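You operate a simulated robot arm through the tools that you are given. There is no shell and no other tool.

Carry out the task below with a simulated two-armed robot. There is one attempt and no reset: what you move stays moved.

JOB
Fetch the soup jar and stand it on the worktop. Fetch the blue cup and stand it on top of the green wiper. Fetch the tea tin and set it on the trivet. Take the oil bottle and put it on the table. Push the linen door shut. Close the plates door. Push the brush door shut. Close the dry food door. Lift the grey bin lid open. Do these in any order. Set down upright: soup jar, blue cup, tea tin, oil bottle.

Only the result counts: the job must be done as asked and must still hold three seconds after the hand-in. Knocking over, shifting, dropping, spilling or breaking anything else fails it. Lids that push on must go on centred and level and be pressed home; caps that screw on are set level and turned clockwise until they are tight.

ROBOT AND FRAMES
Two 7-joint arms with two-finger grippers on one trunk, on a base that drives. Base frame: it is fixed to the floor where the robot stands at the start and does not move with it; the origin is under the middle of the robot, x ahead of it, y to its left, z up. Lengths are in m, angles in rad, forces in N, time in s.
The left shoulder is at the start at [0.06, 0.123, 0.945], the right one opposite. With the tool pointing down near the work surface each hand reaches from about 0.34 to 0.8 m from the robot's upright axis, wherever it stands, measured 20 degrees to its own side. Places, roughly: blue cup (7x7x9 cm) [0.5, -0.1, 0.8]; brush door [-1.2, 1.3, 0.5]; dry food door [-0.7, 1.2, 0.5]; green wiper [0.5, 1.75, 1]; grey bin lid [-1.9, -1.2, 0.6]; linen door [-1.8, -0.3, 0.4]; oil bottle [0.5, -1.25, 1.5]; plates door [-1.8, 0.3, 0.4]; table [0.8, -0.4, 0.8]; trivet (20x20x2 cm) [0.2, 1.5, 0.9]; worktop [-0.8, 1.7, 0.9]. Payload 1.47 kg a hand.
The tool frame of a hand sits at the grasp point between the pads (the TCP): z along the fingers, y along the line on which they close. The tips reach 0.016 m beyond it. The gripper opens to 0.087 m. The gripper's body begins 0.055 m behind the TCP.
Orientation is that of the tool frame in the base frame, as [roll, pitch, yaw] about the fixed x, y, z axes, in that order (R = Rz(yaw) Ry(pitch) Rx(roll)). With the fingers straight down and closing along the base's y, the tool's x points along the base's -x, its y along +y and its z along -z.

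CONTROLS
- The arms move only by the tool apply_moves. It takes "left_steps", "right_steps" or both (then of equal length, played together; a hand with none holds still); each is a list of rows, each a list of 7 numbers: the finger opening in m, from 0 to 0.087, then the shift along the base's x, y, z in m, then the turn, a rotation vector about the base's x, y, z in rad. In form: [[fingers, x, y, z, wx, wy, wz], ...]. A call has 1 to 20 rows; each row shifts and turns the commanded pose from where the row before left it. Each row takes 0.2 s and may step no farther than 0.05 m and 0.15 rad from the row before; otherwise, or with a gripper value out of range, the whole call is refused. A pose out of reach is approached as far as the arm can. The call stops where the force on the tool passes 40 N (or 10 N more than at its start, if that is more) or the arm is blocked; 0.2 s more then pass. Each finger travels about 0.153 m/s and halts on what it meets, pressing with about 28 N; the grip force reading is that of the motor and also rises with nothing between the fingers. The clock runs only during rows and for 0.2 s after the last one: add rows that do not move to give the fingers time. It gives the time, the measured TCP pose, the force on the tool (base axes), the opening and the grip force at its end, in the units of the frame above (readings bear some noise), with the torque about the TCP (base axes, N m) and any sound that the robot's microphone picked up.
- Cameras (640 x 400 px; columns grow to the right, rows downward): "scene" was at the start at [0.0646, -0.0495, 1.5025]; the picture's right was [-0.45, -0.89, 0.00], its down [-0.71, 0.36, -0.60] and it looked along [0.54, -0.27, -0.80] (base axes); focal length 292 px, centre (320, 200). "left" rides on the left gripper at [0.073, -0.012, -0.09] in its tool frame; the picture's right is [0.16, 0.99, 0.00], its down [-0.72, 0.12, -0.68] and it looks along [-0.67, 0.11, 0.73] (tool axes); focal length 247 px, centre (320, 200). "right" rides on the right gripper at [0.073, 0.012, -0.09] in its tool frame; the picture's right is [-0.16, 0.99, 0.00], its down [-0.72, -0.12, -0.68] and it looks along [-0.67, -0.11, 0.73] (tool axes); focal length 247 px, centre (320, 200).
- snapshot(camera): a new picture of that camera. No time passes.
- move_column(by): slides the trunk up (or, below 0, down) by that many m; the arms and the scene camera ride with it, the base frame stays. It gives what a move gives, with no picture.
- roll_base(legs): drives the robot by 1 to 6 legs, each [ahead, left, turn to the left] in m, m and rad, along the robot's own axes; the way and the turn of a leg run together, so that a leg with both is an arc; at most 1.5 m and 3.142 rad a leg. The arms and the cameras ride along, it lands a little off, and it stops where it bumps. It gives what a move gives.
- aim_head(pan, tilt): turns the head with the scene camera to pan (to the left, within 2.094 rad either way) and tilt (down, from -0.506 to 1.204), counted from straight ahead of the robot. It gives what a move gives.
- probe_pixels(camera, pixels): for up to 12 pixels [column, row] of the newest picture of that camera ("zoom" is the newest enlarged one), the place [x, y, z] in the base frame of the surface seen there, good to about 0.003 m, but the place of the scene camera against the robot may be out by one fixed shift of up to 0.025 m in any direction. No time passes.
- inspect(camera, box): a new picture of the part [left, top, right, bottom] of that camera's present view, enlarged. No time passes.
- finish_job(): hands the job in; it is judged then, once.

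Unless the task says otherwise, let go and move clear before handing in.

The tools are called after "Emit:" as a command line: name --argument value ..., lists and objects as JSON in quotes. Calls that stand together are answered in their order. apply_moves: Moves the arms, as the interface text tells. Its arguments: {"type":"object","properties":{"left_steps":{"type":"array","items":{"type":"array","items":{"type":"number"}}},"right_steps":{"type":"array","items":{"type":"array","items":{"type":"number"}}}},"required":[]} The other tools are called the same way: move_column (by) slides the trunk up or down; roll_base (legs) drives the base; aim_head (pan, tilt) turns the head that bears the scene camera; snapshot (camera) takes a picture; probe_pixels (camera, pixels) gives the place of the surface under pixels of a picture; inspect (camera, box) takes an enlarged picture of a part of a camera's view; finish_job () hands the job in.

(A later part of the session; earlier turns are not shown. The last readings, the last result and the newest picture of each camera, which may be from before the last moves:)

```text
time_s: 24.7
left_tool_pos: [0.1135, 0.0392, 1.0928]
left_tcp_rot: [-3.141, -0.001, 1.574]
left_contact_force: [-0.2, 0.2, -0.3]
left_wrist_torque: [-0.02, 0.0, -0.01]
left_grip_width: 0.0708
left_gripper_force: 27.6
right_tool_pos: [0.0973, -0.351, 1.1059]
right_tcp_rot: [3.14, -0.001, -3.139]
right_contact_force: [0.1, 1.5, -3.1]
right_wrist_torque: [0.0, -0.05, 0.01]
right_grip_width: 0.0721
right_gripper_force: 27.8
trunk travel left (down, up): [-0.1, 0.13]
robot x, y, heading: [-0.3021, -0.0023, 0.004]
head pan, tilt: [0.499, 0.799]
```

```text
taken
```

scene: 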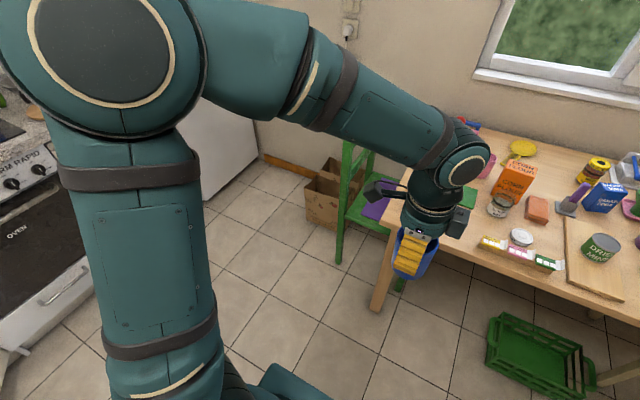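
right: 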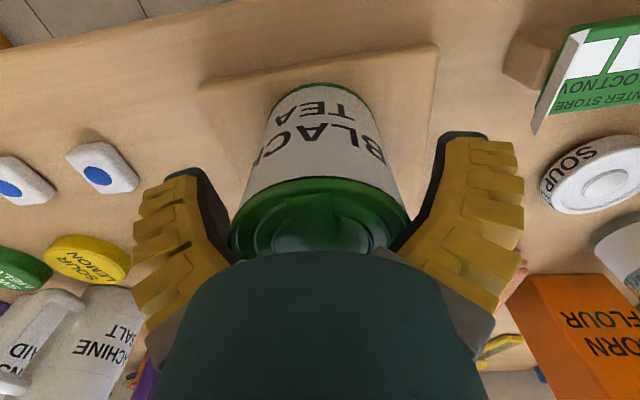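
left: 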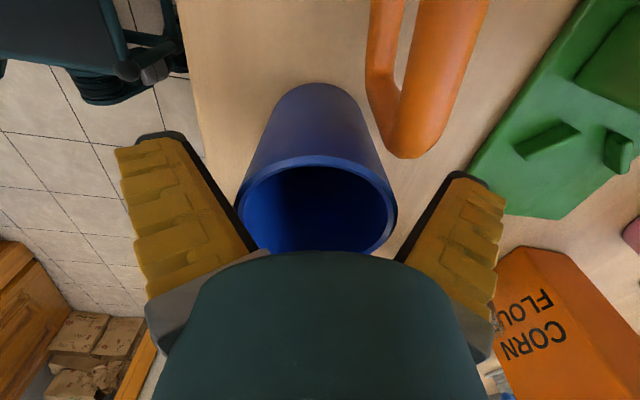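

Clear of the table. I'll turn left to face the counter, then move to about (0.05, 0.7).

Emit:
roll_base --legs '[[0, 0, 1.567], [0.7, -0.35, 0]]'

Emit:
aim_head --pan -0.4 --tilt 0.5

Emit:
snapshot --camera "scene"

```text
time_s: 32.7
left_tool_pos: [0.0089, 1.1099, 1.0934]
left_tcp_rot: [3.141, -0.001, -3.133]
left_contact_force: [-0.2, -0.2, -1.0]
left_wrist_torque: [-0.01, 0.02, -0.02]
left_grip_width: 0.0699
left_gripper_force: 27.4
right_tool_pos: [0.3993, 1.0977, 1.1057]
right_tcp_rot: [-3.139, -0.001, -1.564]
right_contact_force: [-0.2, -0.2, -3.1]
right_wrist_torque: [0.01, 0.01, 0.01]
right_grip_width: 0.0717
right_gripper_force: 27.9
trunk travel left (down, up): [-0.1, 0.13]
robot x, y, heading: [0.0472, 0.6991, 1.575]
head pan, tilt: [0.499, 0.799]
```

```text
time_s: 33.9
left_tool_pos: [0.0085, 1.1103, 1.0947]
left_tcp_rot: [-3.141, -0.001, -3.133]
left_contact_force: [0.5, -0.5, -1.3]
left_wrist_torque: [0.0, 0.01, -0.02]
left_grip_width: 0.0698
left_gripper_force: 27.7
right_tool_pos: [0.4, 1.0961, 1.1052]
right_tcp_rot: [-3.141, 0.002, -1.562]
right_contact_force: [0.4, 0.8, -2.4]
right_wrist_torque: [0.02, 0.0, -0.03]
right_grip_width: 0.0716
right_gripper_force: 28.1
trunk travel left (down, up): [-0.1, 0.13]
robot x, y, heading: [0.0533, 0.6967, 1.58]
head pan, tilt: [-0.4, 0.499]
```

```text
taken
```

scene: 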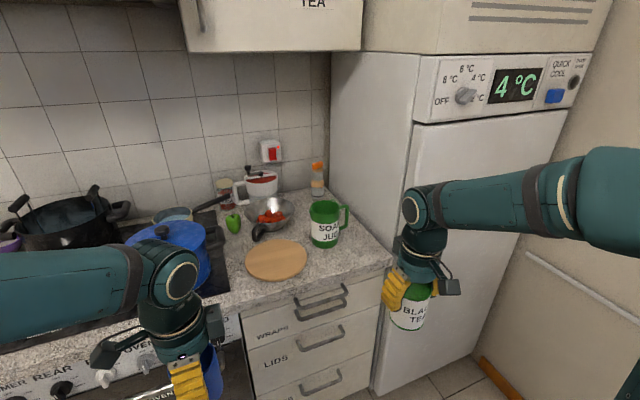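

Now I can see trivet at (277,259), jug at (325,223). I'll inspect the corner behind the jug for the green wiper.

Emit:
inspect --camera "scene" --box '[215, 130, 375, 290]'

Emit:
probe_pixels --camera "scene" --pixels '[[277, 259], [316, 190], [318, 166], [325, 205], [345, 215], [270, 215], [265, 235], [345, 240], [365, 230], [345, 190], [260, 185]]'

```text
2.50 times, centred on (295, 210) of scene
```

zoom: 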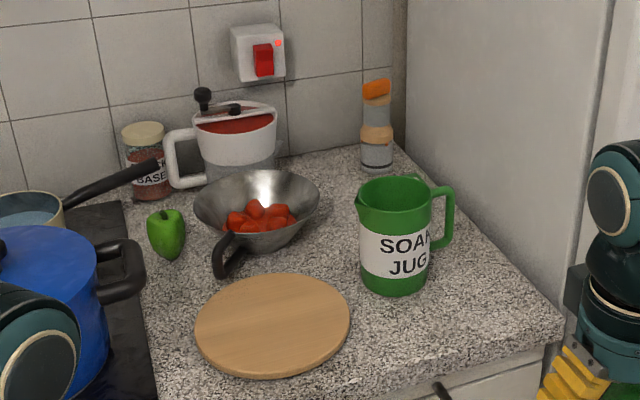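

```text
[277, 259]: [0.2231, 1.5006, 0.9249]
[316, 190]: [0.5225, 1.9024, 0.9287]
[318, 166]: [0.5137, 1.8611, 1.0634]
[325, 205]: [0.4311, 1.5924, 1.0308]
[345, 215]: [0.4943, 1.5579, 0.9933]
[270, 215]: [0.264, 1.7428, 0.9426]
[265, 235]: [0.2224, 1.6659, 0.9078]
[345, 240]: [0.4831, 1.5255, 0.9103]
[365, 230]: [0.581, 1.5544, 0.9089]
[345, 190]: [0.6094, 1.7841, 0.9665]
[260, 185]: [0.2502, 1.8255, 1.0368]
```

No wiper is visible yet; it may be hidden behind the jug at (0.43,1.55). First I'll check arm clearance with the fridge before advancing.

Emit:
probe_pixels --camera "scene" --pixels '[[440, 200], [520, 195], [600, 185], [630, 170], [415, 170], [385, 330], [100, 290], [160, 240], [200, 240], [120, 215], [165, 230]]'

Emit:
aim_head --pan -0.9 --tilt 0.6

Emit:
snapshot --camera "scene"

```text
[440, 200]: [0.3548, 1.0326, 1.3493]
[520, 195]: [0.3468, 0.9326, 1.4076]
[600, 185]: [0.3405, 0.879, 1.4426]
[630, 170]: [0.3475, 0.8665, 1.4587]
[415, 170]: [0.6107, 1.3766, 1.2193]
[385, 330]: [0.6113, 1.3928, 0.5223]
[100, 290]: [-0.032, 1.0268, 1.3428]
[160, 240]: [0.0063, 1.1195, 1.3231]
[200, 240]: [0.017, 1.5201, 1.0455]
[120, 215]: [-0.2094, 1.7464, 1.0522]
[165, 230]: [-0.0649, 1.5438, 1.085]
```

```text
time_s: 34.8
left_tool_pos: [0.0096, 1.1108, 1.0922]
left_tcp_rot: [3.141, 0.001, -3.133]
left_contact_force: [-0.4, 0.2, -1.7]
left_wrist_torque: [0.0, 0.01, 0.0]
left_grip_width: 0.0694
left_gripper_force: 27.8
right_tool_pos: [0.4, 1.0977, 1.1056]
right_tcp_rot: [-3.142, -0.001, -1.564]
right_contact_force: [0.4, 0.0, -2.9]
right_wrist_torque: [0.02, 0.02, 0.03]
right_grip_width: 0.0714
right_gripper_force: 27.8
trunk travel left (down, up): [-0.1, 0.13]
robot x, y, heading: [0.0497, 0.699, 1.582]
head pan, tilt: [-0.901, 0.6]
```

```text
taken
```

scene: 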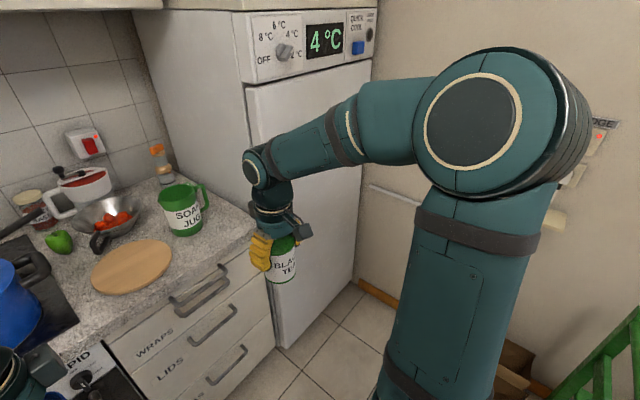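

The elbow sits high (z≈1.45) so the fridge is not a problem. The left grip width is drifting down slightly (0.0717→0.0694), so I'll check the cup in the left camera.

Emit:
snapshot --camera "left"

Emit:
snapshot --camera "right"

```text
taken
```

left: 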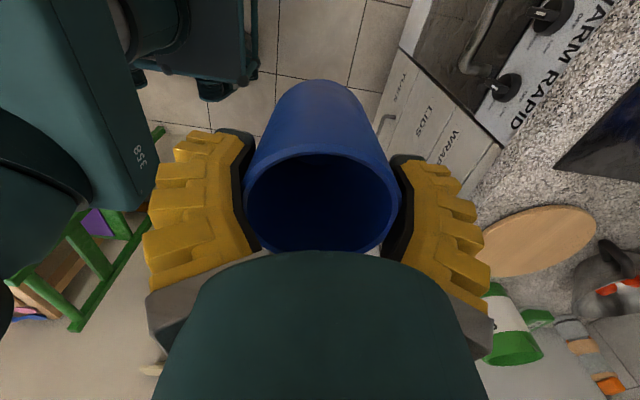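

```text
taken
```

right: 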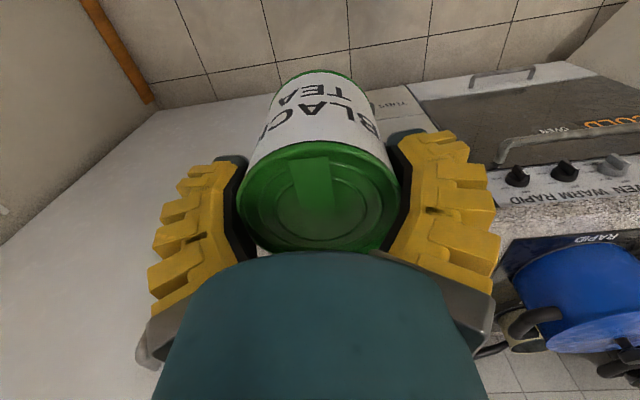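

Cup is still seated well. Raise the left hand, then drive forward 0.27 m.

Emit:
apply_moves --left_steps '[[0.03, 0, -0.01, 0.04, 0, 0, 0], [0.03, 0, -0.01, 0.04, 0, 0, 0], [0.03, 0, -0.01, 0.03, 0, 0, 0]]'

Emit:
roll_base --legs '[[0.27, 0.02, -0.008]]'

Emit:
aim_head --pan -0.6 --tilt 0.75

Emit:
snapshot --camera "scene"

Emit:
snapshot --camera "right"

Emit:
snapshot --camera "left"

```text
time_s: 35.6
left_tool_pos: [0.0077, 1.0791, 1.2038]
left_tcp_rot: [-3.141, -0.001, -3.134]
left_contact_force: [-0.3, -0.7, -0.3]
left_wrist_torque: [0.03, 0.01, 0.03]
left_grip_width: 0.0693
left_gripper_force: 27.9
right_tool_pos: [0.3993, 1.0962, 1.1054]
right_tcp_rot: [3.141, -0.001, -1.562]
right_contact_force: [-0.2, 0.0, -3.6]
right_wrist_torque: [0.01, 0.01, 0.02]
right_grip_width: 0.0712
right_gripper_force: 27.6
trunk travel left (down, up): [-0.1, 0.13]
robot x, y, heading: [0.0506, 0.7007, 1.579]
head pan, tilt: [-0.901, 0.6]
```

```text
time_s: 37.5
left_tool_pos: [-0.0086, 1.3438, 1.2027]
left_tcp_rot: [-3.14, 0.0, 3.14]
left_contact_force: [-0.3, 0.5, -0.8]
left_wrist_torque: [-0.02, 0.01, 0.01]
left_grip_width: 0.069
left_gripper_force: 27.8
right_tool_pos: [0.3837, 1.3577, 1.1045]
right_tcp_rot: [3.141, 0.001, -1.574]
right_contact_force: [-0.1, 0.5, -3.4]
right_wrist_torque: [-0.04, 0.0, 0.01]
right_grip_width: 0.0713
right_gripper_force: 28.3
trunk travel left (down, up): [-0.1, 0.13]
robot x, y, heading: [0.0319, 0.9585, 1.563]
head pan, tilt: [-0.901, 0.6]
```

```text
time_s: 38.3
left_tool_pos: [-0.0085, 1.3432, 1.2033]
left_tcp_rot: [3.14, -0.001, 3.137]
left_contact_force: [-0.1, 0.4, -1.1]
left_wrist_torque: [0.0, -0.01, -0.01]
left_grip_width: 0.0692
left_gripper_force: 28.3
right_tool_pos: [0.3844, 1.3572, 1.1049]
right_tcp_rot: [3.141, 0.001, -1.573]
right_contact_force: [0.2, 0.4, -3.2]
right_wrist_torque: [0.01, -0.03, 0.0]
right_grip_width: 0.0711
right_gripper_force: 28.5
trunk travel left (down, up): [-0.1, 0.13]
robot x, y, heading: [0.0317, 0.9612, 1.565]
head pan, tilt: [-0.6, 0.75]
```

```text
taken
```

scene: 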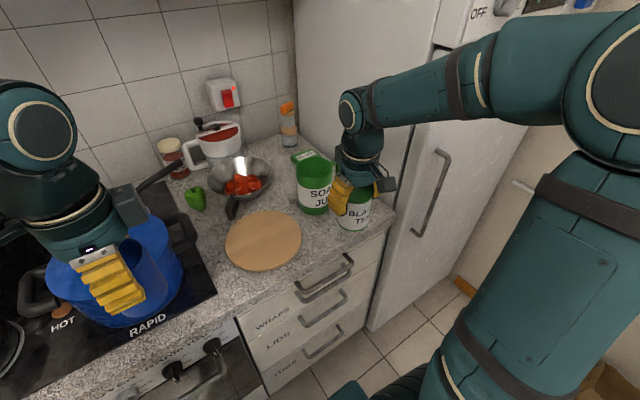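

```text
taken
```

right: 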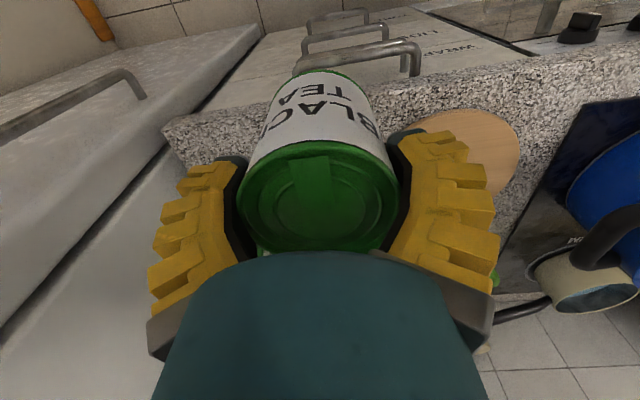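

```text
taken
```

left: 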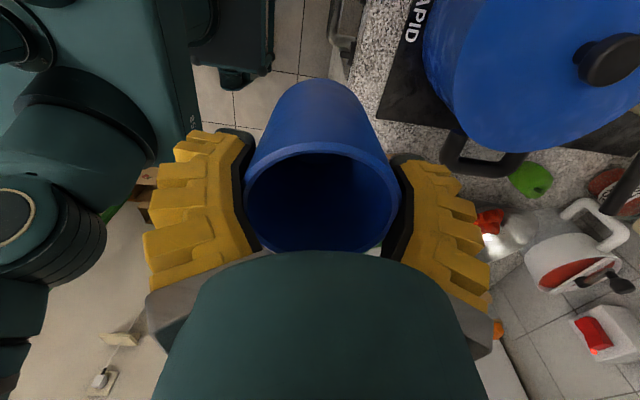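

Now a small green/white item is visible behind the jug at (303,155) — likely the wiper. Inspecting.

Emit:
inspect --camera "scene" --box '[225, 90, 385, 280]'

Emit:
probe_pixels --camera "scene" --pixels '[[303, 155], [296, 158], [310, 153], [315, 165], [262, 241], [226, 243], [300, 238], [263, 211], [262, 269], [312, 200], [290, 120]]'

Emit:
probe_pixels --camera "right" --pixels '[[480, 130], [515, 140], [445, 115], [490, 110], [505, 185]]'

```text
2.11 times, centred on (305, 185) of scene
```

zoom: 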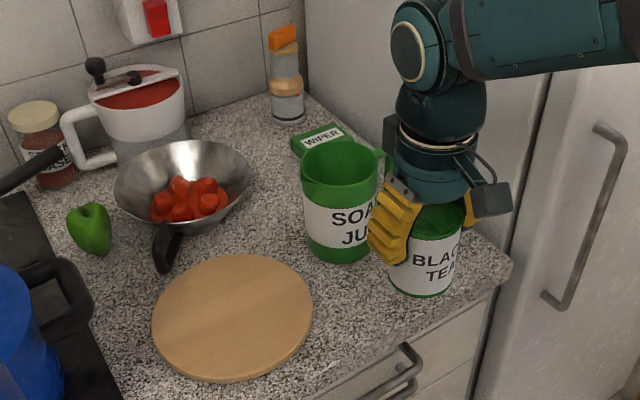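

```text
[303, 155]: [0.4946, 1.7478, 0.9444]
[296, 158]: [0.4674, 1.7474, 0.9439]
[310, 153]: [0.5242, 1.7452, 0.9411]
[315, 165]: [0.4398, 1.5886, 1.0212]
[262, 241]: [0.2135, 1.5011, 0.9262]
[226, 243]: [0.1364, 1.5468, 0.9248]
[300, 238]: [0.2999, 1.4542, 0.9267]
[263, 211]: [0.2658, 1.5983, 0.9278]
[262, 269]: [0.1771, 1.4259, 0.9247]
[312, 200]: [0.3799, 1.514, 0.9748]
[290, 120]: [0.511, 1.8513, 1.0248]
```

```text
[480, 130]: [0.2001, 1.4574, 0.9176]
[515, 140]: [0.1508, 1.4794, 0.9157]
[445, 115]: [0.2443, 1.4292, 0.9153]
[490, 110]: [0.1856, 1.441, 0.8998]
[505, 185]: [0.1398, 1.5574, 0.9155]
```

The wiper is a green block labelled WIPER, top about z 0.936, near (0.48,1.75). Trivet centre is about (0.20,1.50), top 0.917. Moving the tea tin above the trivet while easing the left hand away.

Emit:
apply_moves --left_steps '[[0.03, -0.012, 0, 0, 0, 0, 0], [0.03, -0.012, 0, 0, 0, 0, 0], [0.03, -0.012, 0, 0, 0, 0, 0], [0.03, -0.012, 0, 0, 0, 0, 0], [0.03, -0.012, 0, 0, 0, 0, 0], [0.03, -0.012, 0, 0, 0, 0, 0]]' --right_steps '[[0.03, -0.0307, 0.0238, 0, 0, 0, 0], [0.03, -0.0307, 0.0238, 0, 0, 0, 0], [0.03, -0.0307, 0.0238, 0, 0, 0, 0], [0.03, -0.0307, 0.0238, 0, 0, 0, 0], [0.03, -0.0307, 0.0238, 0, 0, 0, 0], [0.03, -0.0307, 0.0238, 0, 0, 0, 0]]'

Emit:
snapshot --camera "scene"

Emit:
snapshot --camera "right"

```text
time_s: 39.7
left_tool_pos: [-0.0822, 1.3442, 1.2025]
left_tcp_rot: [-3.139, 0.0, 3.14]
left_contact_force: [0.2, -0.6, -1.0]
left_wrist_torque: [-0.02, -0.01, 0.01]
left_grip_width: 0.0689
left_gripper_force: 27.7
right_tool_pos: [0.1954, 1.5034, 1.1052]
right_tcp_rot: [3.141, 0.001, -1.573]
right_contact_force: [0.4, -0.3, -3.6]
right_wrist_torque: [-0.04, -0.02, -0.02]
right_grip_width: 0.0713
right_gripper_force: 28.4
trunk travel left (down, up): [-0.1, 0.13]
robot x, y, heading: [0.0296, 0.9611, 1.564]
head pan, tilt: [-0.6, 0.75]
```

```text
taken
```

scene: 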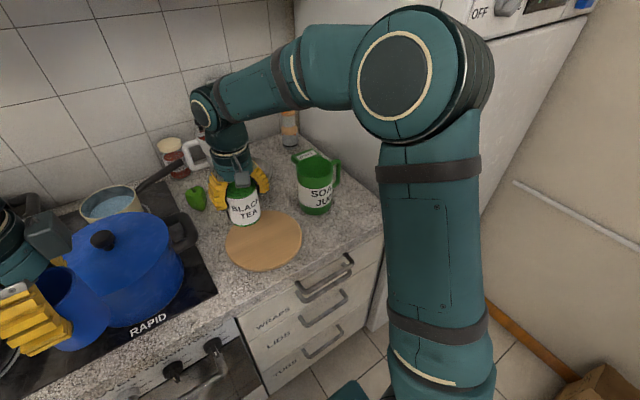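

```text
taken
```

right: 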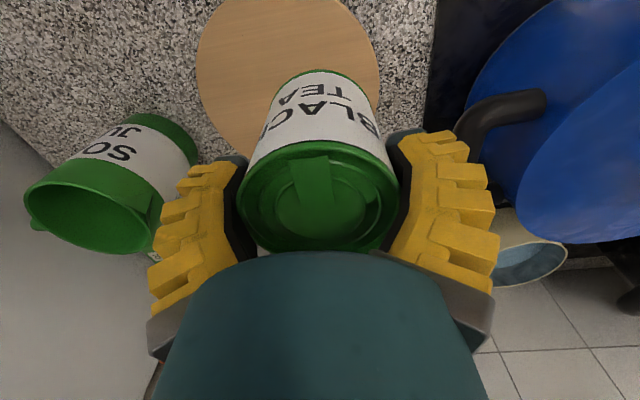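

Probing trivet edges in the right camera to confirm the centre.

Emit:
probe_pixels --camera "right" --pixels '[[199, 70], [376, 65], [290, 4], [225, 15], [355, 15], [205, 110], [240, 150], [376, 90], [30, 205], [160, 200], [195, 150]]'

```text
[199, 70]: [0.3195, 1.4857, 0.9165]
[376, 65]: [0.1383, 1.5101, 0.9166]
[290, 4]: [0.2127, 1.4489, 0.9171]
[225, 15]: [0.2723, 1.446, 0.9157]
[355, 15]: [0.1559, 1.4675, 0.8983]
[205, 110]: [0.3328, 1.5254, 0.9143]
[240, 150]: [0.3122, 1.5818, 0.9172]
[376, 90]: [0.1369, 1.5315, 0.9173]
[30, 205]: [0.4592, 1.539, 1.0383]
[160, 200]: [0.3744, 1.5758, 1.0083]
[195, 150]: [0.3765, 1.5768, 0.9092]
```

The right camera suggests trivet centre nearer (0.235,1.52). I'll cross-check by measuring tin and trivet in the same scene picture.

Emit:
inspect --camera "scene" --box '[190, 150, 340, 290]'

Emit:
probe_pixels --camera "scene" --pixels '[[243, 212], [231, 210], [257, 206], [245, 222], [227, 243], [300, 238], [263, 271], [240, 265], [290, 255], [296, 222], [280, 212], [232, 230]]'

```text
2.86 times, centred on (265, 220) of scene
```

zoom: 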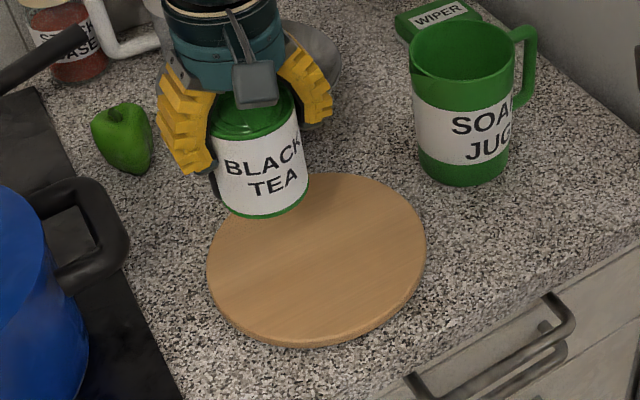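

```text
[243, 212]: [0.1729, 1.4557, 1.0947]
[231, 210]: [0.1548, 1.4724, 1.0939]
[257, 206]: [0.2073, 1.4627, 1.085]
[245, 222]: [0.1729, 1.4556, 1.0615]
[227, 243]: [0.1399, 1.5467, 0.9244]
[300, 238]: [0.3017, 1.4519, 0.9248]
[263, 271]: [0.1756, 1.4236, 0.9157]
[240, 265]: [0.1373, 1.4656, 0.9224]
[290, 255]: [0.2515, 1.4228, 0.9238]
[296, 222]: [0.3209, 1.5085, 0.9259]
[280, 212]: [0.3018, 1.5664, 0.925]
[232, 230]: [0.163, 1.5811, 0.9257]
```

Both methods agree: trivet centre ≈(0.236,1.523). Shift the tin by (+0.041,+0.019) and lower it to just above the trivet.

Emit:
apply_moves --right_steps '[[0.03, 0.0205, 0.0095, 0, 0, 0, 0], [0.03, 0.0205, 0.0095, 0, 0, 0, 0], [0.03, 0, 0, -0.035, 0, 0, 0], [0.03, 0, 0, -0.035, 0, 0, 0], [0.03, 0, 0, -0.03, 0, 0, 0], [0.03, 0, 0, -0.012, 0, 0, 0], [0.03, 0, 0, 0, 0, 0, 0]]'

Emit:
inspect --camera "scene" --box '[190, 150, 340, 290]'

```text
time_s: 41.3
left_tool_pos: [-0.0795, 1.3429, 1.2024]
left_tcp_rot: [3.141, 0.0, 3.138]
left_contact_force: [-0.1, -0.1, -0.9]
left_wrist_torque: [-0.02, 0.0, -0.01]
left_grip_width: 0.0684
left_gripper_force: 28.0
right_tool_pos: [0.241, 1.519, 0.9946]
right_tcp_rot: [3.14, 0.002, -1.575]
right_contact_force: [0.1, 0.2, -3.2]
right_wrist_torque: [0.01, -0.02, 0.01]
right_grip_width: 0.0713
right_gripper_force: 28.2
trunk travel left (down, up): [-0.1, 0.13]
robot x, y, heading: [0.031, 0.9648, 1.569]
head pan, tilt: [-0.6, 0.75]
```

```text
2.86 times, centred on (265, 220) of scene
```

zoom: 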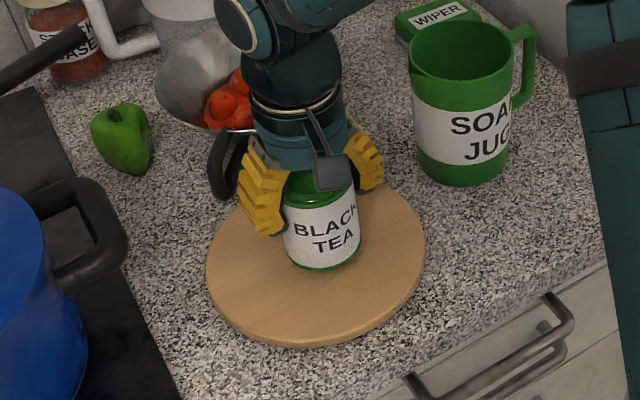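

Well centred over the trivet. Lower in small steps until it touches.

Emit:
apply_moves --right_steps '[[0.03, 0, 0, -0.005, 0, 0, 0], [0.03, 0, 0, -0.004, 0, 0, 0], [0.03, 0, 0, -0.003, 0, 0, 0], [0.03, 0, 0, 0, 0, 0, 0]]'

Emit:
snapshot --camera "left"

```text
time_s: 42.3
left_tool_pos: [-0.0799, 1.3424, 1.2025]
left_tcp_rot: [-3.14, 0.0, 3.142]
left_contact_force: [-0.4, 0.1, 0.8]
left_wrist_torque: [0.02, 0.03, 0.0]
left_grip_width: 0.0685
left_gripper_force: 28.2
right_tool_pos: [0.2398, 1.5188, 0.9827]
right_tcp_rot: [3.141, -0.001, -1.576]
right_contact_force: [0.1, -0.2, -3.6]
right_wrist_torque: [-0.02, 0.03, 0.03]
right_grip_width: 0.0709
right_gripper_force: 28.1
trunk travel left (down, up): [-0.1, 0.13]
robot x, y, heading: [0.0281, 0.9597, 1.569]
head pan, tilt: [-0.6, 0.75]
```

```text
taken
```

left: 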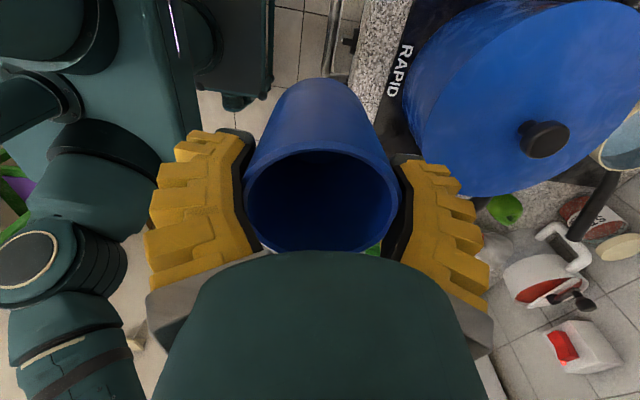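

Not yet in contact (weight still −3.6 N). Continue 2 mm at a time.

Emit:
apply_moves --right_steps '[[0.03, 0, 0, -0.002, 0, 0, 0], [0.03, 0, 0, -0.001, 0, 0, 0], [0.03, 0, 0, 0, 0, 0, 0]]'

```text
time_s: 43.1
left_tool_pos: [-0.0807, 1.342, 1.2046]
left_tcp_rot: [3.141, 0.0, 3.138]
left_contact_force: [0.8, -0.7, -0.8]
left_wrist_torque: [0.02, 0.02, -0.01]
left_grip_width: 0.0687
left_gripper_force: 27.9
right_tool_pos: [0.2388, 1.5194, 0.9801]
right_tcp_rot: [3.141, 0.004, -1.575]
right_contact_force: [3.0, 1.4, 16.3]
right_wrist_torque: [-0.44, -0.26, 0.07]
right_grip_width: 0.071
right_gripper_force: 27.6
trunk travel left (down, up): [-0.1, 0.13]
robot x, y, heading: [0.0307, 0.9614, 1.566]
head pan, tilt: [-0.6, 0.75]
```

Contact (16 N up) at z 0.980. Open the right gripper and rise straight up.

Emit:
apply_moves --right_steps '[[0.03, 0, 0, 0.001, 0, 0, 0], [0.075, 0, 0, 0, 0, 0, 0], [0.087, 0, 0, 0, 0, 0, 0], [0.087, 0, 0, 0, 0, 0, 0], [0.087, 0, 0, 0.015, 0, 0, 0], [0.087, 0, 0, 0.025, 0, 0, 0], [0.087, 0, 0, 0.04, 0, 0, 0], [0.087, 0, 0, 0.04, 0, 0, 0], [0.087, 0, 0, 0.04, 0, 0, 0], [0.087, 0, 0, 0.04, 0, 0, 0]]'

Emit:
snapshot --camera "scene"

Emit:
snapshot --camera "right"

```text
time_s: 45.3
left_tool_pos: [-0.0796, 1.3425, 1.2033]
left_tcp_rot: [-3.141, 0.0, 3.141]
left_contact_force: [-0.3, -1.0, -0.2]
left_wrist_torque: [0.0, 0.01, 0.04]
left_grip_width: 0.0685
left_gripper_force: 28.1
right_tool_pos: [0.2372, 1.5184, 1.1801]
right_tcp_rot: [-3.141, 0.001, -1.572]
right_contact_force: [-0.1, -0.7, 0.4]
right_wrist_torque: [-0.03, 0.01, 0.0]
right_grip_width: 0.0869
right_gripper_force: 0.0
trunk travel left (down, up): [-0.1, 0.13]
robot x, y, heading: [0.025, 0.9634, 1.565]
head pan, tilt: [-0.6, 0.75]
```

```text
taken
```

scene: 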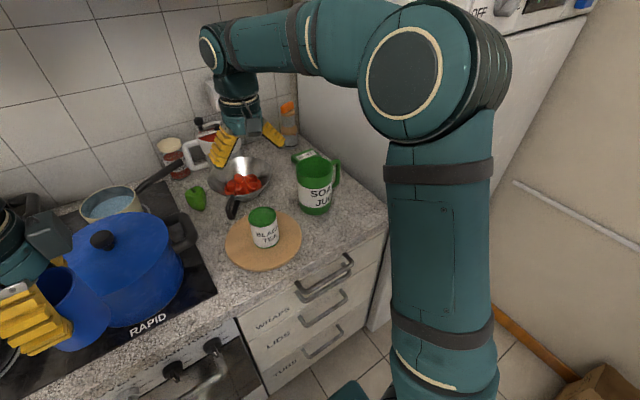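

```text
taken
```

right: 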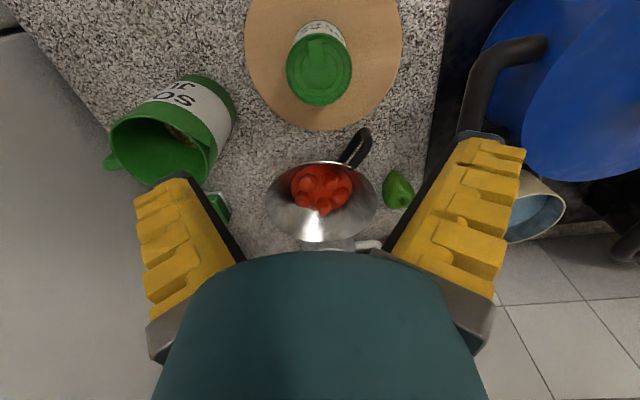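

Tea tin stands on the trivet. Next I'll park the right hand back at the robot's right side so I can drive right in front of the corner; also probing the fridge, jug and base extents.

Emit:
probe_pixels --camera "right" --pixels '[[218, 208], [222, 198], [112, 135], [205, 150], [195, 80], [235, 110], [315, 240]]'

Emit:
probe_pixels --camera "left" --pixels '[[235, 60], [250, 95], [225, 20], [150, 200]]'

Emit:
apply_moves --right_steps '[[0.087, 0.0193, -0.0358, 0, 0, 0, 0], [0.087, 0.0193, -0.0358, 0, 0, 0, 0], [0.087, 0.0193, -0.0358, 0, 0, 0, 0], [0.087, 0.0193, -0.0358, 0, 0, 0, 0], [0.087, 0.0193, -0.0358, 0, 0, 0, 0], [0.087, 0.0193, -0.0358, 0, 0, 0, 0], [0.087, 0.0193, -0.0358, 0, 0, 0, 0], [0.087, 0.0193, -0.0358, 0, 0, 0, 0], [0.087, 0.0193, -0.0358, 0, 0, 0, 0], [0.087, 0.0193, -0.0358, 0, 0, 0, 0]]'

Emit:
snapshot --camera "scene"

```text
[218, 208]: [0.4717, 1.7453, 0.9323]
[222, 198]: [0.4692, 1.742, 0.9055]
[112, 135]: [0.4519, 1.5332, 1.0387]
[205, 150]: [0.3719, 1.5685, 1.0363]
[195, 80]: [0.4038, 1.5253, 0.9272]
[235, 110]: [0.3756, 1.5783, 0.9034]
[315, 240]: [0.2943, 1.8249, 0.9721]
```

```text
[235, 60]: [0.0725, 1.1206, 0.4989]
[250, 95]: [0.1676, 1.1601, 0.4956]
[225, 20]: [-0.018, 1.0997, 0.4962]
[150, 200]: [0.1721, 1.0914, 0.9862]
```

```text
time_s: 47.5
left_tool_pos: [-0.08, 1.3416, 1.2024]
left_tcp_rot: [3.141, 0.0, 3.14]
left_contact_force: [0.0, -0.6, -0.3]
left_wrist_torque: [0.02, 0.0, -0.02]
left_grip_width: 0.0682
left_gripper_force: 28.0
right_tool_pos: [0.4366, 1.1596, 1.1815]
right_tcp_rot: [3.141, 0.0, -1.573]
right_contact_force: [0.4, 0.1, 0.2]
right_wrist_torque: [-0.01, -0.05, 0.01]
right_grip_width: 0.087
right_gripper_force: 0.1
trunk travel left (down, up): [-0.1, 0.13]
robot x, y, heading: [0.0317, 0.9615, 1.566]
head pan, tilt: [-0.6, 0.75]
```

```text
taken
```

scene: 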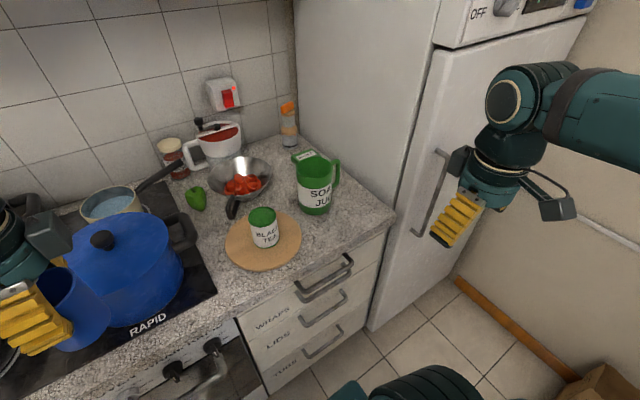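

Path right looks clear. Drive right 0.47 m (fridge front at y≈1.385), then view the wiper over the jug.

Emit:
roll_base --legs '[[0.0, -0.47, 0.0], [0.05, 0, 0]]'

Emit:
aim_head --pan 0.05 --tilt 0.75

Emit:
snapshot --camera "scene"

```text
time_s: 52.6
left_tool_pos: [0.3884, 1.3908, 1.2033]
left_tcp_rot: [-3.139, 0.0, 3.128]
left_contact_force: [0.1, 0.0, 0.1]
left_wrist_torque: [-0.05, -0.02, -0.05]
left_grip_width: 0.0678
left_gripper_force: 28.2
right_tool_pos: [0.9022, 1.2022, 1.1824]
right_tcp_rot: [-3.138, -0.002, -1.586]
right_contact_force: [-0.6, 0.4, -0.4]
right_wrist_torque: [-0.09, 0.01, 0.0]
right_grip_width: 0.0872
right_gripper_force: 0.0
trunk travel left (down, up): [-0.1, 0.13]
robot x, y, heading: [0.4929, 1.0045, 1.554]
head pan, tilt: [-0.6, 0.75]
```

```text
time_s: 53.6
left_tool_pos: [0.388, 1.3887, 1.2016]
left_tcp_rot: [3.141, -0.002, 3.128]
left_contact_force: [0.3, -0.5, -0.9]
left_wrist_torque: [-0.01, -0.01, 0.0]
left_grip_width: 0.0676
left_gripper_force: 28.2
right_tool_pos: [0.9025, 1.2003, 1.1816]
right_tcp_rot: [-3.14, -0.001, -1.585]
right_contact_force: [0.2, 0.4, -0.6]
right_wrist_torque: [-0.01, 0.0, -0.02]
right_grip_width: 0.0869
right_gripper_force: 0.1
trunk travel left (down, up): [-0.1, 0.13]
robot x, y, heading: [0.4952, 1.0054, 1.557]
head pan, tilt: [0.051, 0.75]
```

```text
taken
```

scene: 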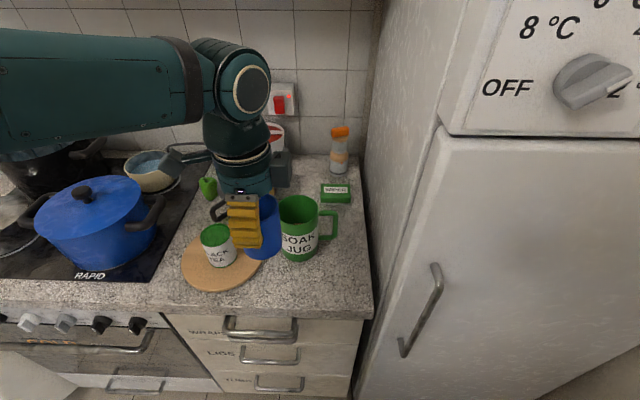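

The wiper is now fully visible at (336,193). Inspect and probe its edges.

Emit:
inspect --camera "scene" --box '[250, 120, 390, 280]'

Emit:
probe_pixels --camera "scene" --pixels '[[322, 187], [351, 186], [351, 195], [322, 197], [336, 190], [323, 202], [337, 165], [337, 150], [332, 215], [298, 205], [281, 212], [318, 212]]'

```text
2.50 times, centred on (320, 200) of scene
```

zoom: 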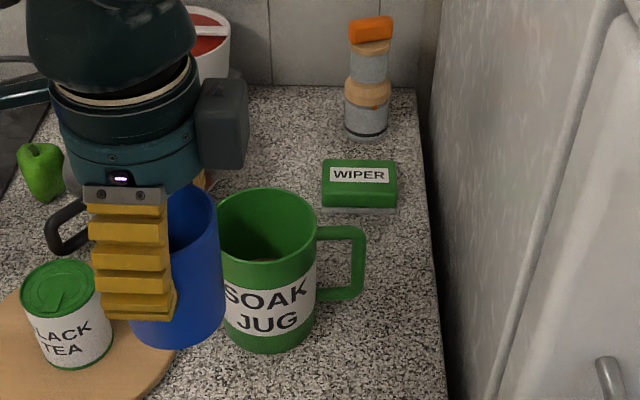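

```text
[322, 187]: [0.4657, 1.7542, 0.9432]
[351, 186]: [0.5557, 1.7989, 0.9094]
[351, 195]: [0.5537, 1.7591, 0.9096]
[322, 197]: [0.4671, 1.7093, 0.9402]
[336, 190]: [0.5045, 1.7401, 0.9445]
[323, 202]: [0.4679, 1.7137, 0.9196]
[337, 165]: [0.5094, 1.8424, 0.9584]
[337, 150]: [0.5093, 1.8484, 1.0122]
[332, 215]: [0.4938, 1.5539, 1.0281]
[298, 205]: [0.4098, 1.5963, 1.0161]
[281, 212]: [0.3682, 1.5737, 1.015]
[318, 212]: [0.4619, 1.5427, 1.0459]
```

Wiper top spans raw x≈0.463–0.541, y≈1.709–1.77, z≈0.935; corrected centre ≈(0.515,1.754). Moving the cup over there at height first.

Emit:
apply_moves --left_steps '[[0.03, 0.0141, 0.0405, 0, 0, 0, 0], [0.03, 0.0141, 0.0405, 0, 0, 0, 0], [0.03, 0.0141, 0.0405, 0, 0, 0, 0], [0.03, 0.0141, 0.0405, 0, 0, 0, 0], [0.03, 0.0141, 0.0405, 0, 0, 0, 0], [0.03, 0.0141, 0.0405, 0, 0, 0, 0], [0.03, 0.0141, 0.0405, 0, 0, 0, 0], [0.03, 0.0141, 0.0405, 0, 0, 0, 0], [0.03, 0.0141, 0.0405, 0, 0, 0, 0], [0.03, 0, 0, 0, 0, 0, 0]]'

Emit:
snapshot --camera "scene"

Emit:
snapshot --camera "left"

```text
time_s: 55.8
left_tool_pos: [0.4909, 1.6861, 1.1951]
left_tcp_rot: [-3.14, 0.0, 3.127]
left_contact_force: [1.0, 0.0, -0.4]
left_wrist_torque: [-0.01, 0.0, 0.05]
left_grip_width: 0.068
left_gripper_force: 27.8
left hand out of reach, approached as far as the arm can: row 8, 9
right_tool_pos: [0.9008, 1.2009, 1.1814]
right_tcp_rot: [3.14, 0.0, -1.585]
right_contact_force: [-0.3, 0.1, -0.8]
right_wrist_torque: [-0.02, 0.0, -0.04]
right_grip_width: 0.0872
right_gripper_force: 0.1
trunk travel left (down, up): [-0.1, 0.13]
robot x, y, heading: [0.4915, 1.0046, 1.561]
head pan, tilt: [0.051, 0.75]
```

```text
taken
```

scene: 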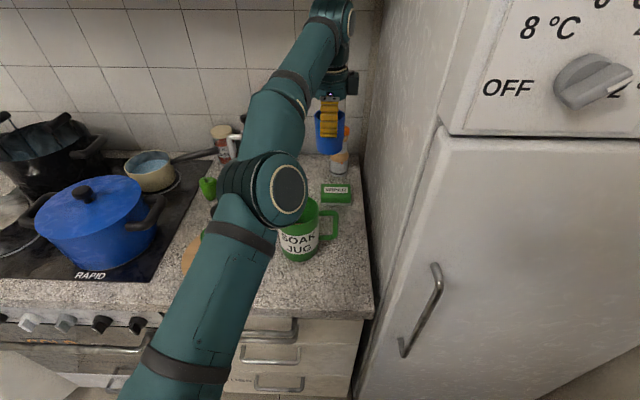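

```text
taken
```

left: 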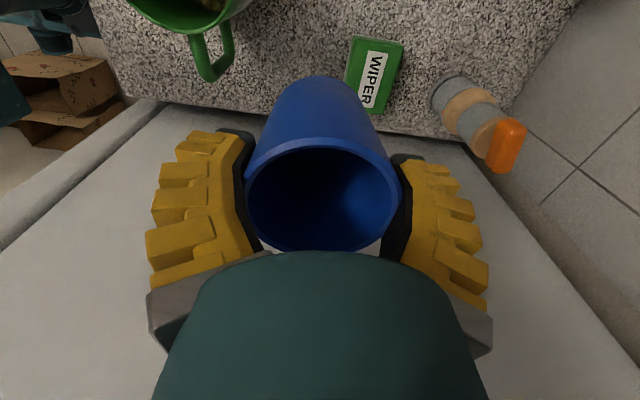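

The left camera now sees the wiper at (375,75) clearly. The arm ran out of reach at this height; probe the wiper first.

Emit:
probe_pixels --camera "left" --pixels '[[375, 75], [354, 38], [402, 42], [387, 112], [347, 78], [398, 70], [378, 40], [365, 108], [213, 75], [235, 45], [450, 90]]'

Emit:
inspect --camera "left" --box '[180, 0, 500, 200]'

```text
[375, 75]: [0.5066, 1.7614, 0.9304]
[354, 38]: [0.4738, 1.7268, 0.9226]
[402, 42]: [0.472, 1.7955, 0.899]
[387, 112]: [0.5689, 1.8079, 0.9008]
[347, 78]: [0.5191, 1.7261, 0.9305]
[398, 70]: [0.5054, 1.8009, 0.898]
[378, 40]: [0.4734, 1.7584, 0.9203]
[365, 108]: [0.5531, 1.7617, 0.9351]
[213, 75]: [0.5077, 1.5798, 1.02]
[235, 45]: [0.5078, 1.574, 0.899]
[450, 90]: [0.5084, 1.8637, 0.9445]
```

```text
2.00 times, centred on (340, 100) of left
```

zoom: 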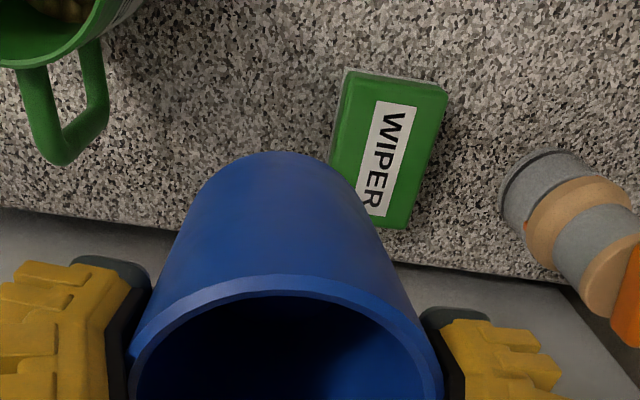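

Probing the wiper's top-face edges in the enlarged left picture.

Emit:
probe_pixels --camera "zoom" --pixels '[[350, 84], [400, 90], [442, 96], [347, 120], [336, 150], [436, 115], [423, 155], [410, 195], [400, 222], [378, 215], [385, 150]]'

```text
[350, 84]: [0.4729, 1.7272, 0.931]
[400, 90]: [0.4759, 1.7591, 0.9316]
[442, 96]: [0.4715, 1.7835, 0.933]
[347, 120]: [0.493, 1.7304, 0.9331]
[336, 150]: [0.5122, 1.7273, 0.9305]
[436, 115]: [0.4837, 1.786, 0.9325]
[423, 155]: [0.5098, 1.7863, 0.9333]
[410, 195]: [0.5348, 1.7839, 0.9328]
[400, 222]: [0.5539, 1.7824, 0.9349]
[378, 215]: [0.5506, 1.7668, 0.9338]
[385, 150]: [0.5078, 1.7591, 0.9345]
```

Wiper centre (0.513,1.757), top 0.933. I'll lower the hand to gain reach, with the cup staying behind the jug.

Emit:
apply_moves --left_steps '[[0.03, 0, 0, -0.02, 0, 0, 0], [0.03, 0, 0, -0.03, 0, 0, 0], [0.03, 0, 0, -0.03, 0, 0, 0], [0.03, 0, 0, -0.02, 0, 0, 0], [0.03, 0, 0, 0, 0, 0, 0]]'

Emit:
snapshot --camera "scene"

```text
time_s: 57.0
left_tool_pos: [0.4953, 1.6871, 1.095]
left_tcp_rot: [-3.141, 0.0, 3.128]
left_contact_force: [-0.1, -0.9, -0.6]
left_wrist_torque: [0.01, -0.04, 0.01]
left_grip_width: 0.068
left_gripper_force: 28.1
right_tool_pos: [0.9024, 1.2, 1.1818]
right_tcp_rot: [3.139, 0.0, -1.583]
right_contact_force: [-0.7, 0.5, 0.6]
right_wrist_torque: [0.04, 0.02, 0.02]
right_grip_width: 0.087
right_gripper_force: 0.0
trunk travel left (down, up): [-0.1, 0.13]
robot x, y, heading: [0.495, 1.0044, 1.558]
head pan, tilt: [0.051, 0.75]
```

```text
taken
```

scene: 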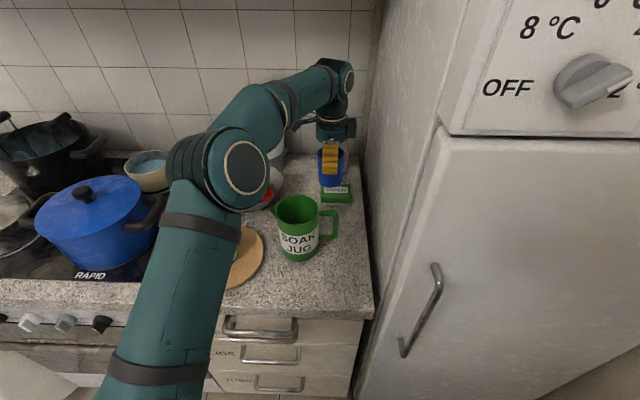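

The command follows from the reached pose. Now advance to (0.513,1.757) while dropping to z≈1.06.

Emit:
apply_moves --left_steps '[[0.03, 0, 0, -0.03, 0, 0, 0], [0.03, 0.005, 0.018, 0, 0, 0, 0], [0.03, 0.005, 0.018, 0, 0, 0, 0], [0.03, 0.004, 0.018, 0, 0, 0, 0], [0.03, 0.004, 0.016, 0, 0, 0, 0], [0.03, 0, 0, 0, 0, 0, 0]]'

Emit:
snapshot --camera "left"

Emit:
inspect --camera "scene" --box '[250, 100, 390, 260]'

```text
time_s: 58.4
left_tool_pos: [0.5068, 1.7281, 1.0602]
left_tcp_rot: [3.141, -0.001, 3.127]
left_contact_force: [-1.2, -0.3, 0.6]
left_wrist_torque: [-0.02, 0.03, 0.01]
left_grip_width: 0.0681
left_gripper_force: 28.5
left hand out of reach, approached as far as the arm can: row 4, 5
right_tool_pos: [0.9022, 1.2006, 1.1824]
right_tcp_rot: [3.141, 0.001, -1.585]
right_contact_force: [0.6, -0.5, -0.3]
right_wrist_torque: [0.02, 0.0, -0.01]
right_grip_width: 0.0874
right_gripper_force: 0.0
trunk travel left (down, up): [-0.1, 0.13]
robot x, y, heading: [0.4916, 1.0061, 1.554]
head pan, tilt: [0.051, 0.75]
```

```text
taken
```

left: 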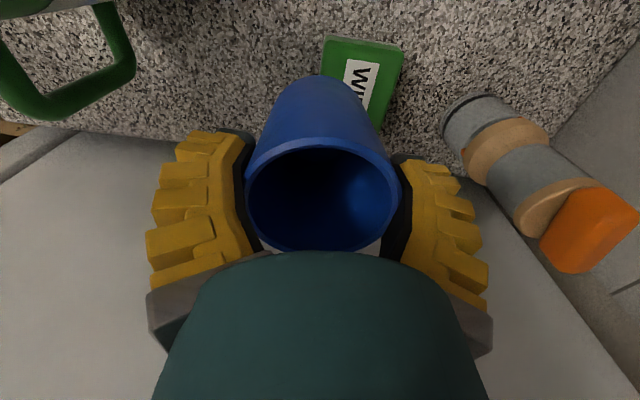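

```text
2.50 times, centred on (320, 180) of scene
```

zoom: 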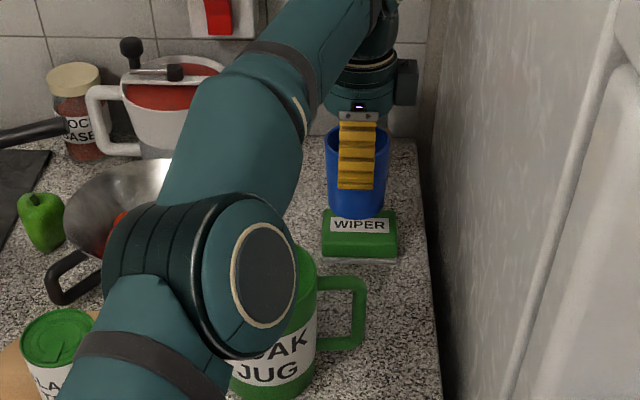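

Still 3 cm short and geometry says the base must come ~5 cm closer. Check base clearance to fridge/drawers by looking down.

Emit:
aim_head --pan -0.3 --tilt 1.2

Emit:
snapshot --camera "scene"

```text
time_s: 59.3
left_tool_pos: [0.5077, 1.7278, 1.0604]
left_tcp_rot: [3.141, 0.0, 3.128]
left_contact_force: [1.0, 0.5, -0.8]
left_wrist_torque: [0.01, 0.02, 0.0]
left_grip_width: 0.0679
left_gripper_force: 28.1
right_tool_pos: [0.9015, 1.2013, 1.1811]
right_tcp_rot: [3.14, 0.0, -1.584]
right_contact_force: [0.1, 0.7, 0.2]
right_wrist_torque: [0.0, -0.01, -0.01]
right_grip_width: 0.0871
right_gripper_force: 0.0
trunk travel left (down, up): [-0.1, 0.13]
robot x, y, heading: [0.4941, 1.0044, 1.561]
head pan, tilt: [-0.3, 1.201]
```

```text
taken
```

scene: 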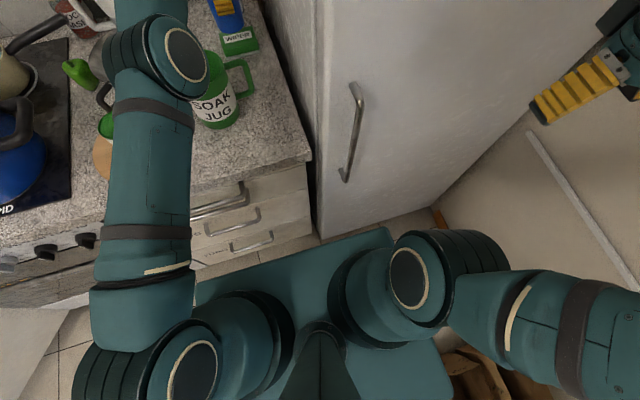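

Emit:
probe_pixels --camera "scene" --pixels '[[230, 275], [300, 255], [383, 232], [390, 240], [320, 235], [340, 175], [243, 200], [262, 238], [435, 205], [290, 265]]'

```text
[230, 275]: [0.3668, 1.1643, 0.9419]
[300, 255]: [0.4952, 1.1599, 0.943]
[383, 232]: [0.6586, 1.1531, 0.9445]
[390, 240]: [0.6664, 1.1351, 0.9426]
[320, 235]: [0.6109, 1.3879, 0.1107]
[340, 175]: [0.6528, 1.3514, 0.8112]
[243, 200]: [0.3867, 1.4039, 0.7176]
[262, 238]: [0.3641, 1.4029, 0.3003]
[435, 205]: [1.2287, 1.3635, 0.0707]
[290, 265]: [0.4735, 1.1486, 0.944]
```

Shoulder plate front is only 0.16 m ahead of the axis and the base not much more, so a 6 cm advance is safe. Retract the hand 6 cm first to avoid the bottle behind, then drive.

Emit:
apply_moves --left_steps '[[0.03, 0, -0.03, 0, 0, 0, 0], [0.03, 0, -0.03, 0, 0, 0, 0]]'

Emit:
roll_base --legs '[[0.06, 0, 0.01]]'

Emit:
aim_head --pan 0.05 --tilt 0.75

```text
time_s: 59.9
left_tool_pos: [0.5045, 1.6667, 1.0625]
left_tcp_rot: [3.14, 0.0, 3.127]
left_contact_force: [-0.2, 0.2, -0.7]
left_wrist_torque: [-0.01, 0.0, 0.03]
left_grip_width: 0.0677
left_gripper_force: 27.8
right_tool_pos: [0.902, 1.2003, 1.1814]
right_tcp_rot: [3.14, 0.0, -1.586]
right_contact_force: [0.5, -0.2, 0.5]
right_wrist_torque: [0.01, 0.01, 0.04]
right_grip_width: 0.087
right_gripper_force: 0.1
trunk travel left (down, up): [-0.1, 0.13]
robot x, y, heading: [0.4961, 1.0069, 1.554]
head pan, tilt: [-0.3, 1.201]
```

```text
time_s: 60.9
left_tool_pos: [0.4997, 1.7287, 1.061]
left_tcp_rot: [-3.139, 0.0, 3.138]
left_contact_force: [0.8, 0.1, -0.2]
left_wrist_torque: [-0.05, -0.02, -0.03]
left_grip_width: 0.0677
left_gripper_force: 28.4
right_tool_pos: [0.9006, 1.2649, 1.1811]
right_tcp_rot: [-3.142, 0.0, -1.575]
right_contact_force: [0.1, 1.0, 0.1]
right_wrist_torque: [-0.07, -0.01, -0.01]
right_grip_width: 0.0873
right_gripper_force: 0.0
trunk travel left (down, up): [-0.1, 0.13]
robot x, y, heading: [0.4957, 1.0627, 1.569]
head pan, tilt: [-0.3, 1.201]
```

```text
time_s: 61.8
left_tool_pos: [0.4976, 1.7277, 1.0623]
left_tcp_rot: [-3.142, -0.001, 3.137]
left_contact_force: [0.3, 0.2, -0.7]
left_wrist_torque: [-0.03, -0.01, -0.02]
left_grip_width: 0.0678
left_gripper_force: 28.1
right_tool_pos: [0.9002, 1.2637, 1.1819]
right_tcp_rot: [3.141, -0.001, -1.576]
right_contact_force: [-0.7, -0.4, -0.3]
right_wrist_torque: [-0.01, 0.0, 0.02]
right_grip_width: 0.0867
right_gripper_force: 0.0
trunk travel left (down, up): [-0.1, 0.13]
robot x, y, heading: [0.4891, 1.0655, 1.564]
head pan, tilt: [0.051, 0.75]
```

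Now fine-position to (0.513,1.757) and check from the scene and left cameras.

Emit:
apply_moves --left_steps '[[0.03, 0.007, 0.0145, 0, 0, 0, 0], [0.03, 0.0075, 0.0145, 0, 0, 0, 0], [0.03, 0, 0, -0.02, 0, 0, 0], [0.03, 0, 0, -0.02, 0, 0, 0], [0.03, 0, 0, 0, 0, 0, 0]]'

Emit:
inspect --camera "left" --box '[180, 0, 500, 200]'

Emit:
inspect --camera "scene" --box '[280, 120, 400, 250]'

```text
time_s: 63.0
left_tool_pos: [0.5113, 1.7544, 1.0218]
left_tcp_rot: [3.141, 0.001, 3.137]
left_contact_force: [0.3, -0.8, -0.8]
left_wrist_torque: [0.0, 0.04, 0.0]
left_grip_width: 0.0674
left_gripper_force: 27.6
right_tool_pos: [0.9008, 1.2628, 1.182]
right_tcp_rot: [-3.14, -0.001, -1.577]
right_contact_force: [0.9, 0.1, -0.6]
right_wrist_torque: [-0.01, 0.03, -0.02]
right_grip_width: 0.0866
right_gripper_force: 0.2
trunk travel left (down, up): [-0.1, 0.13]
robot x, y, heading: [0.4973, 1.066, 1.564]
head pan, tilt: [0.051, 0.75]
```

```text
2.00 times, centred on (340, 100) of left
```

zoom: 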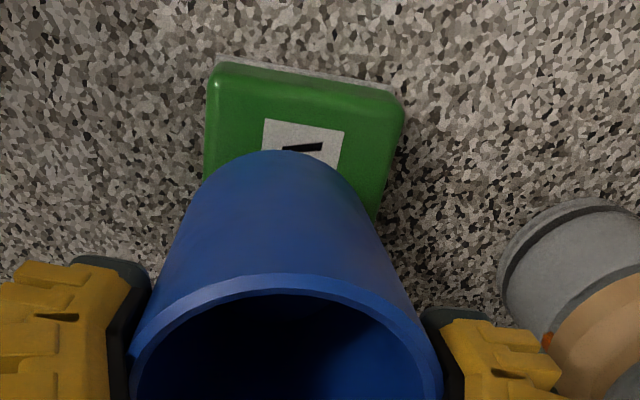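

```text
3.08 times, centred on (340, 185) of scene
```

zoom: 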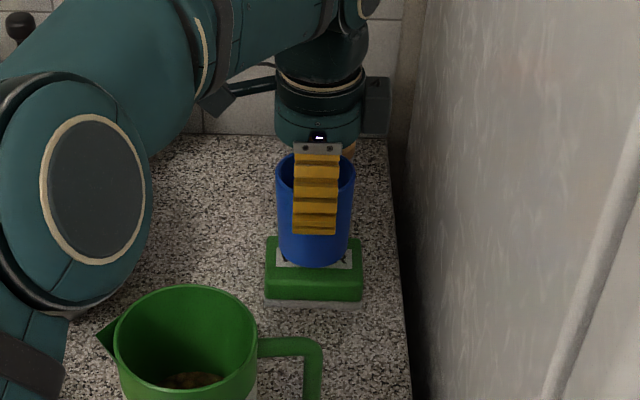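

Aligned in both views. Lower slowly onto the wiper.

Emit:
apply_moves --left_steps '[[0.03, 0.0015, 0.002, -0.006, 0, 0, 0], [0.03, 0, 0, -0.006, 0, 0, 0], [0.03, 0, 0, -0.005, 0, 0, 0], [0.03, 0, 0, -0.003, 0, 0, 0], [0.03, 0, 0, 0, 0, 0, 0]]'

```text
time_s: 64.2
left_tool_pos: [0.5136, 1.758, 1.004]
left_tcp_rot: [3.14, -0.001, 3.137]
left_contact_force: [-1.5, -0.3, 11.7]
left_wrist_torque: [0.11, 0.27, 0.03]
left_grip_width: 0.0677
left_gripper_force: 28.7
right_tool_pos: [0.8993, 1.2631, 1.1812]
right_tcp_rot: [3.14, 0.001, -1.577]
right_contact_force: [-0.3, 0.1, -0.4]
right_wrist_torque: [0.05, 0.02, -0.02]
right_grip_width: 0.087
right_gripper_force: 0.0
trunk travel left (down, up): [-0.1, 0.13]
robot x, y, heading: [0.4967, 1.0663, 1.569]
head pan, tilt: [0.051, 0.75]
```

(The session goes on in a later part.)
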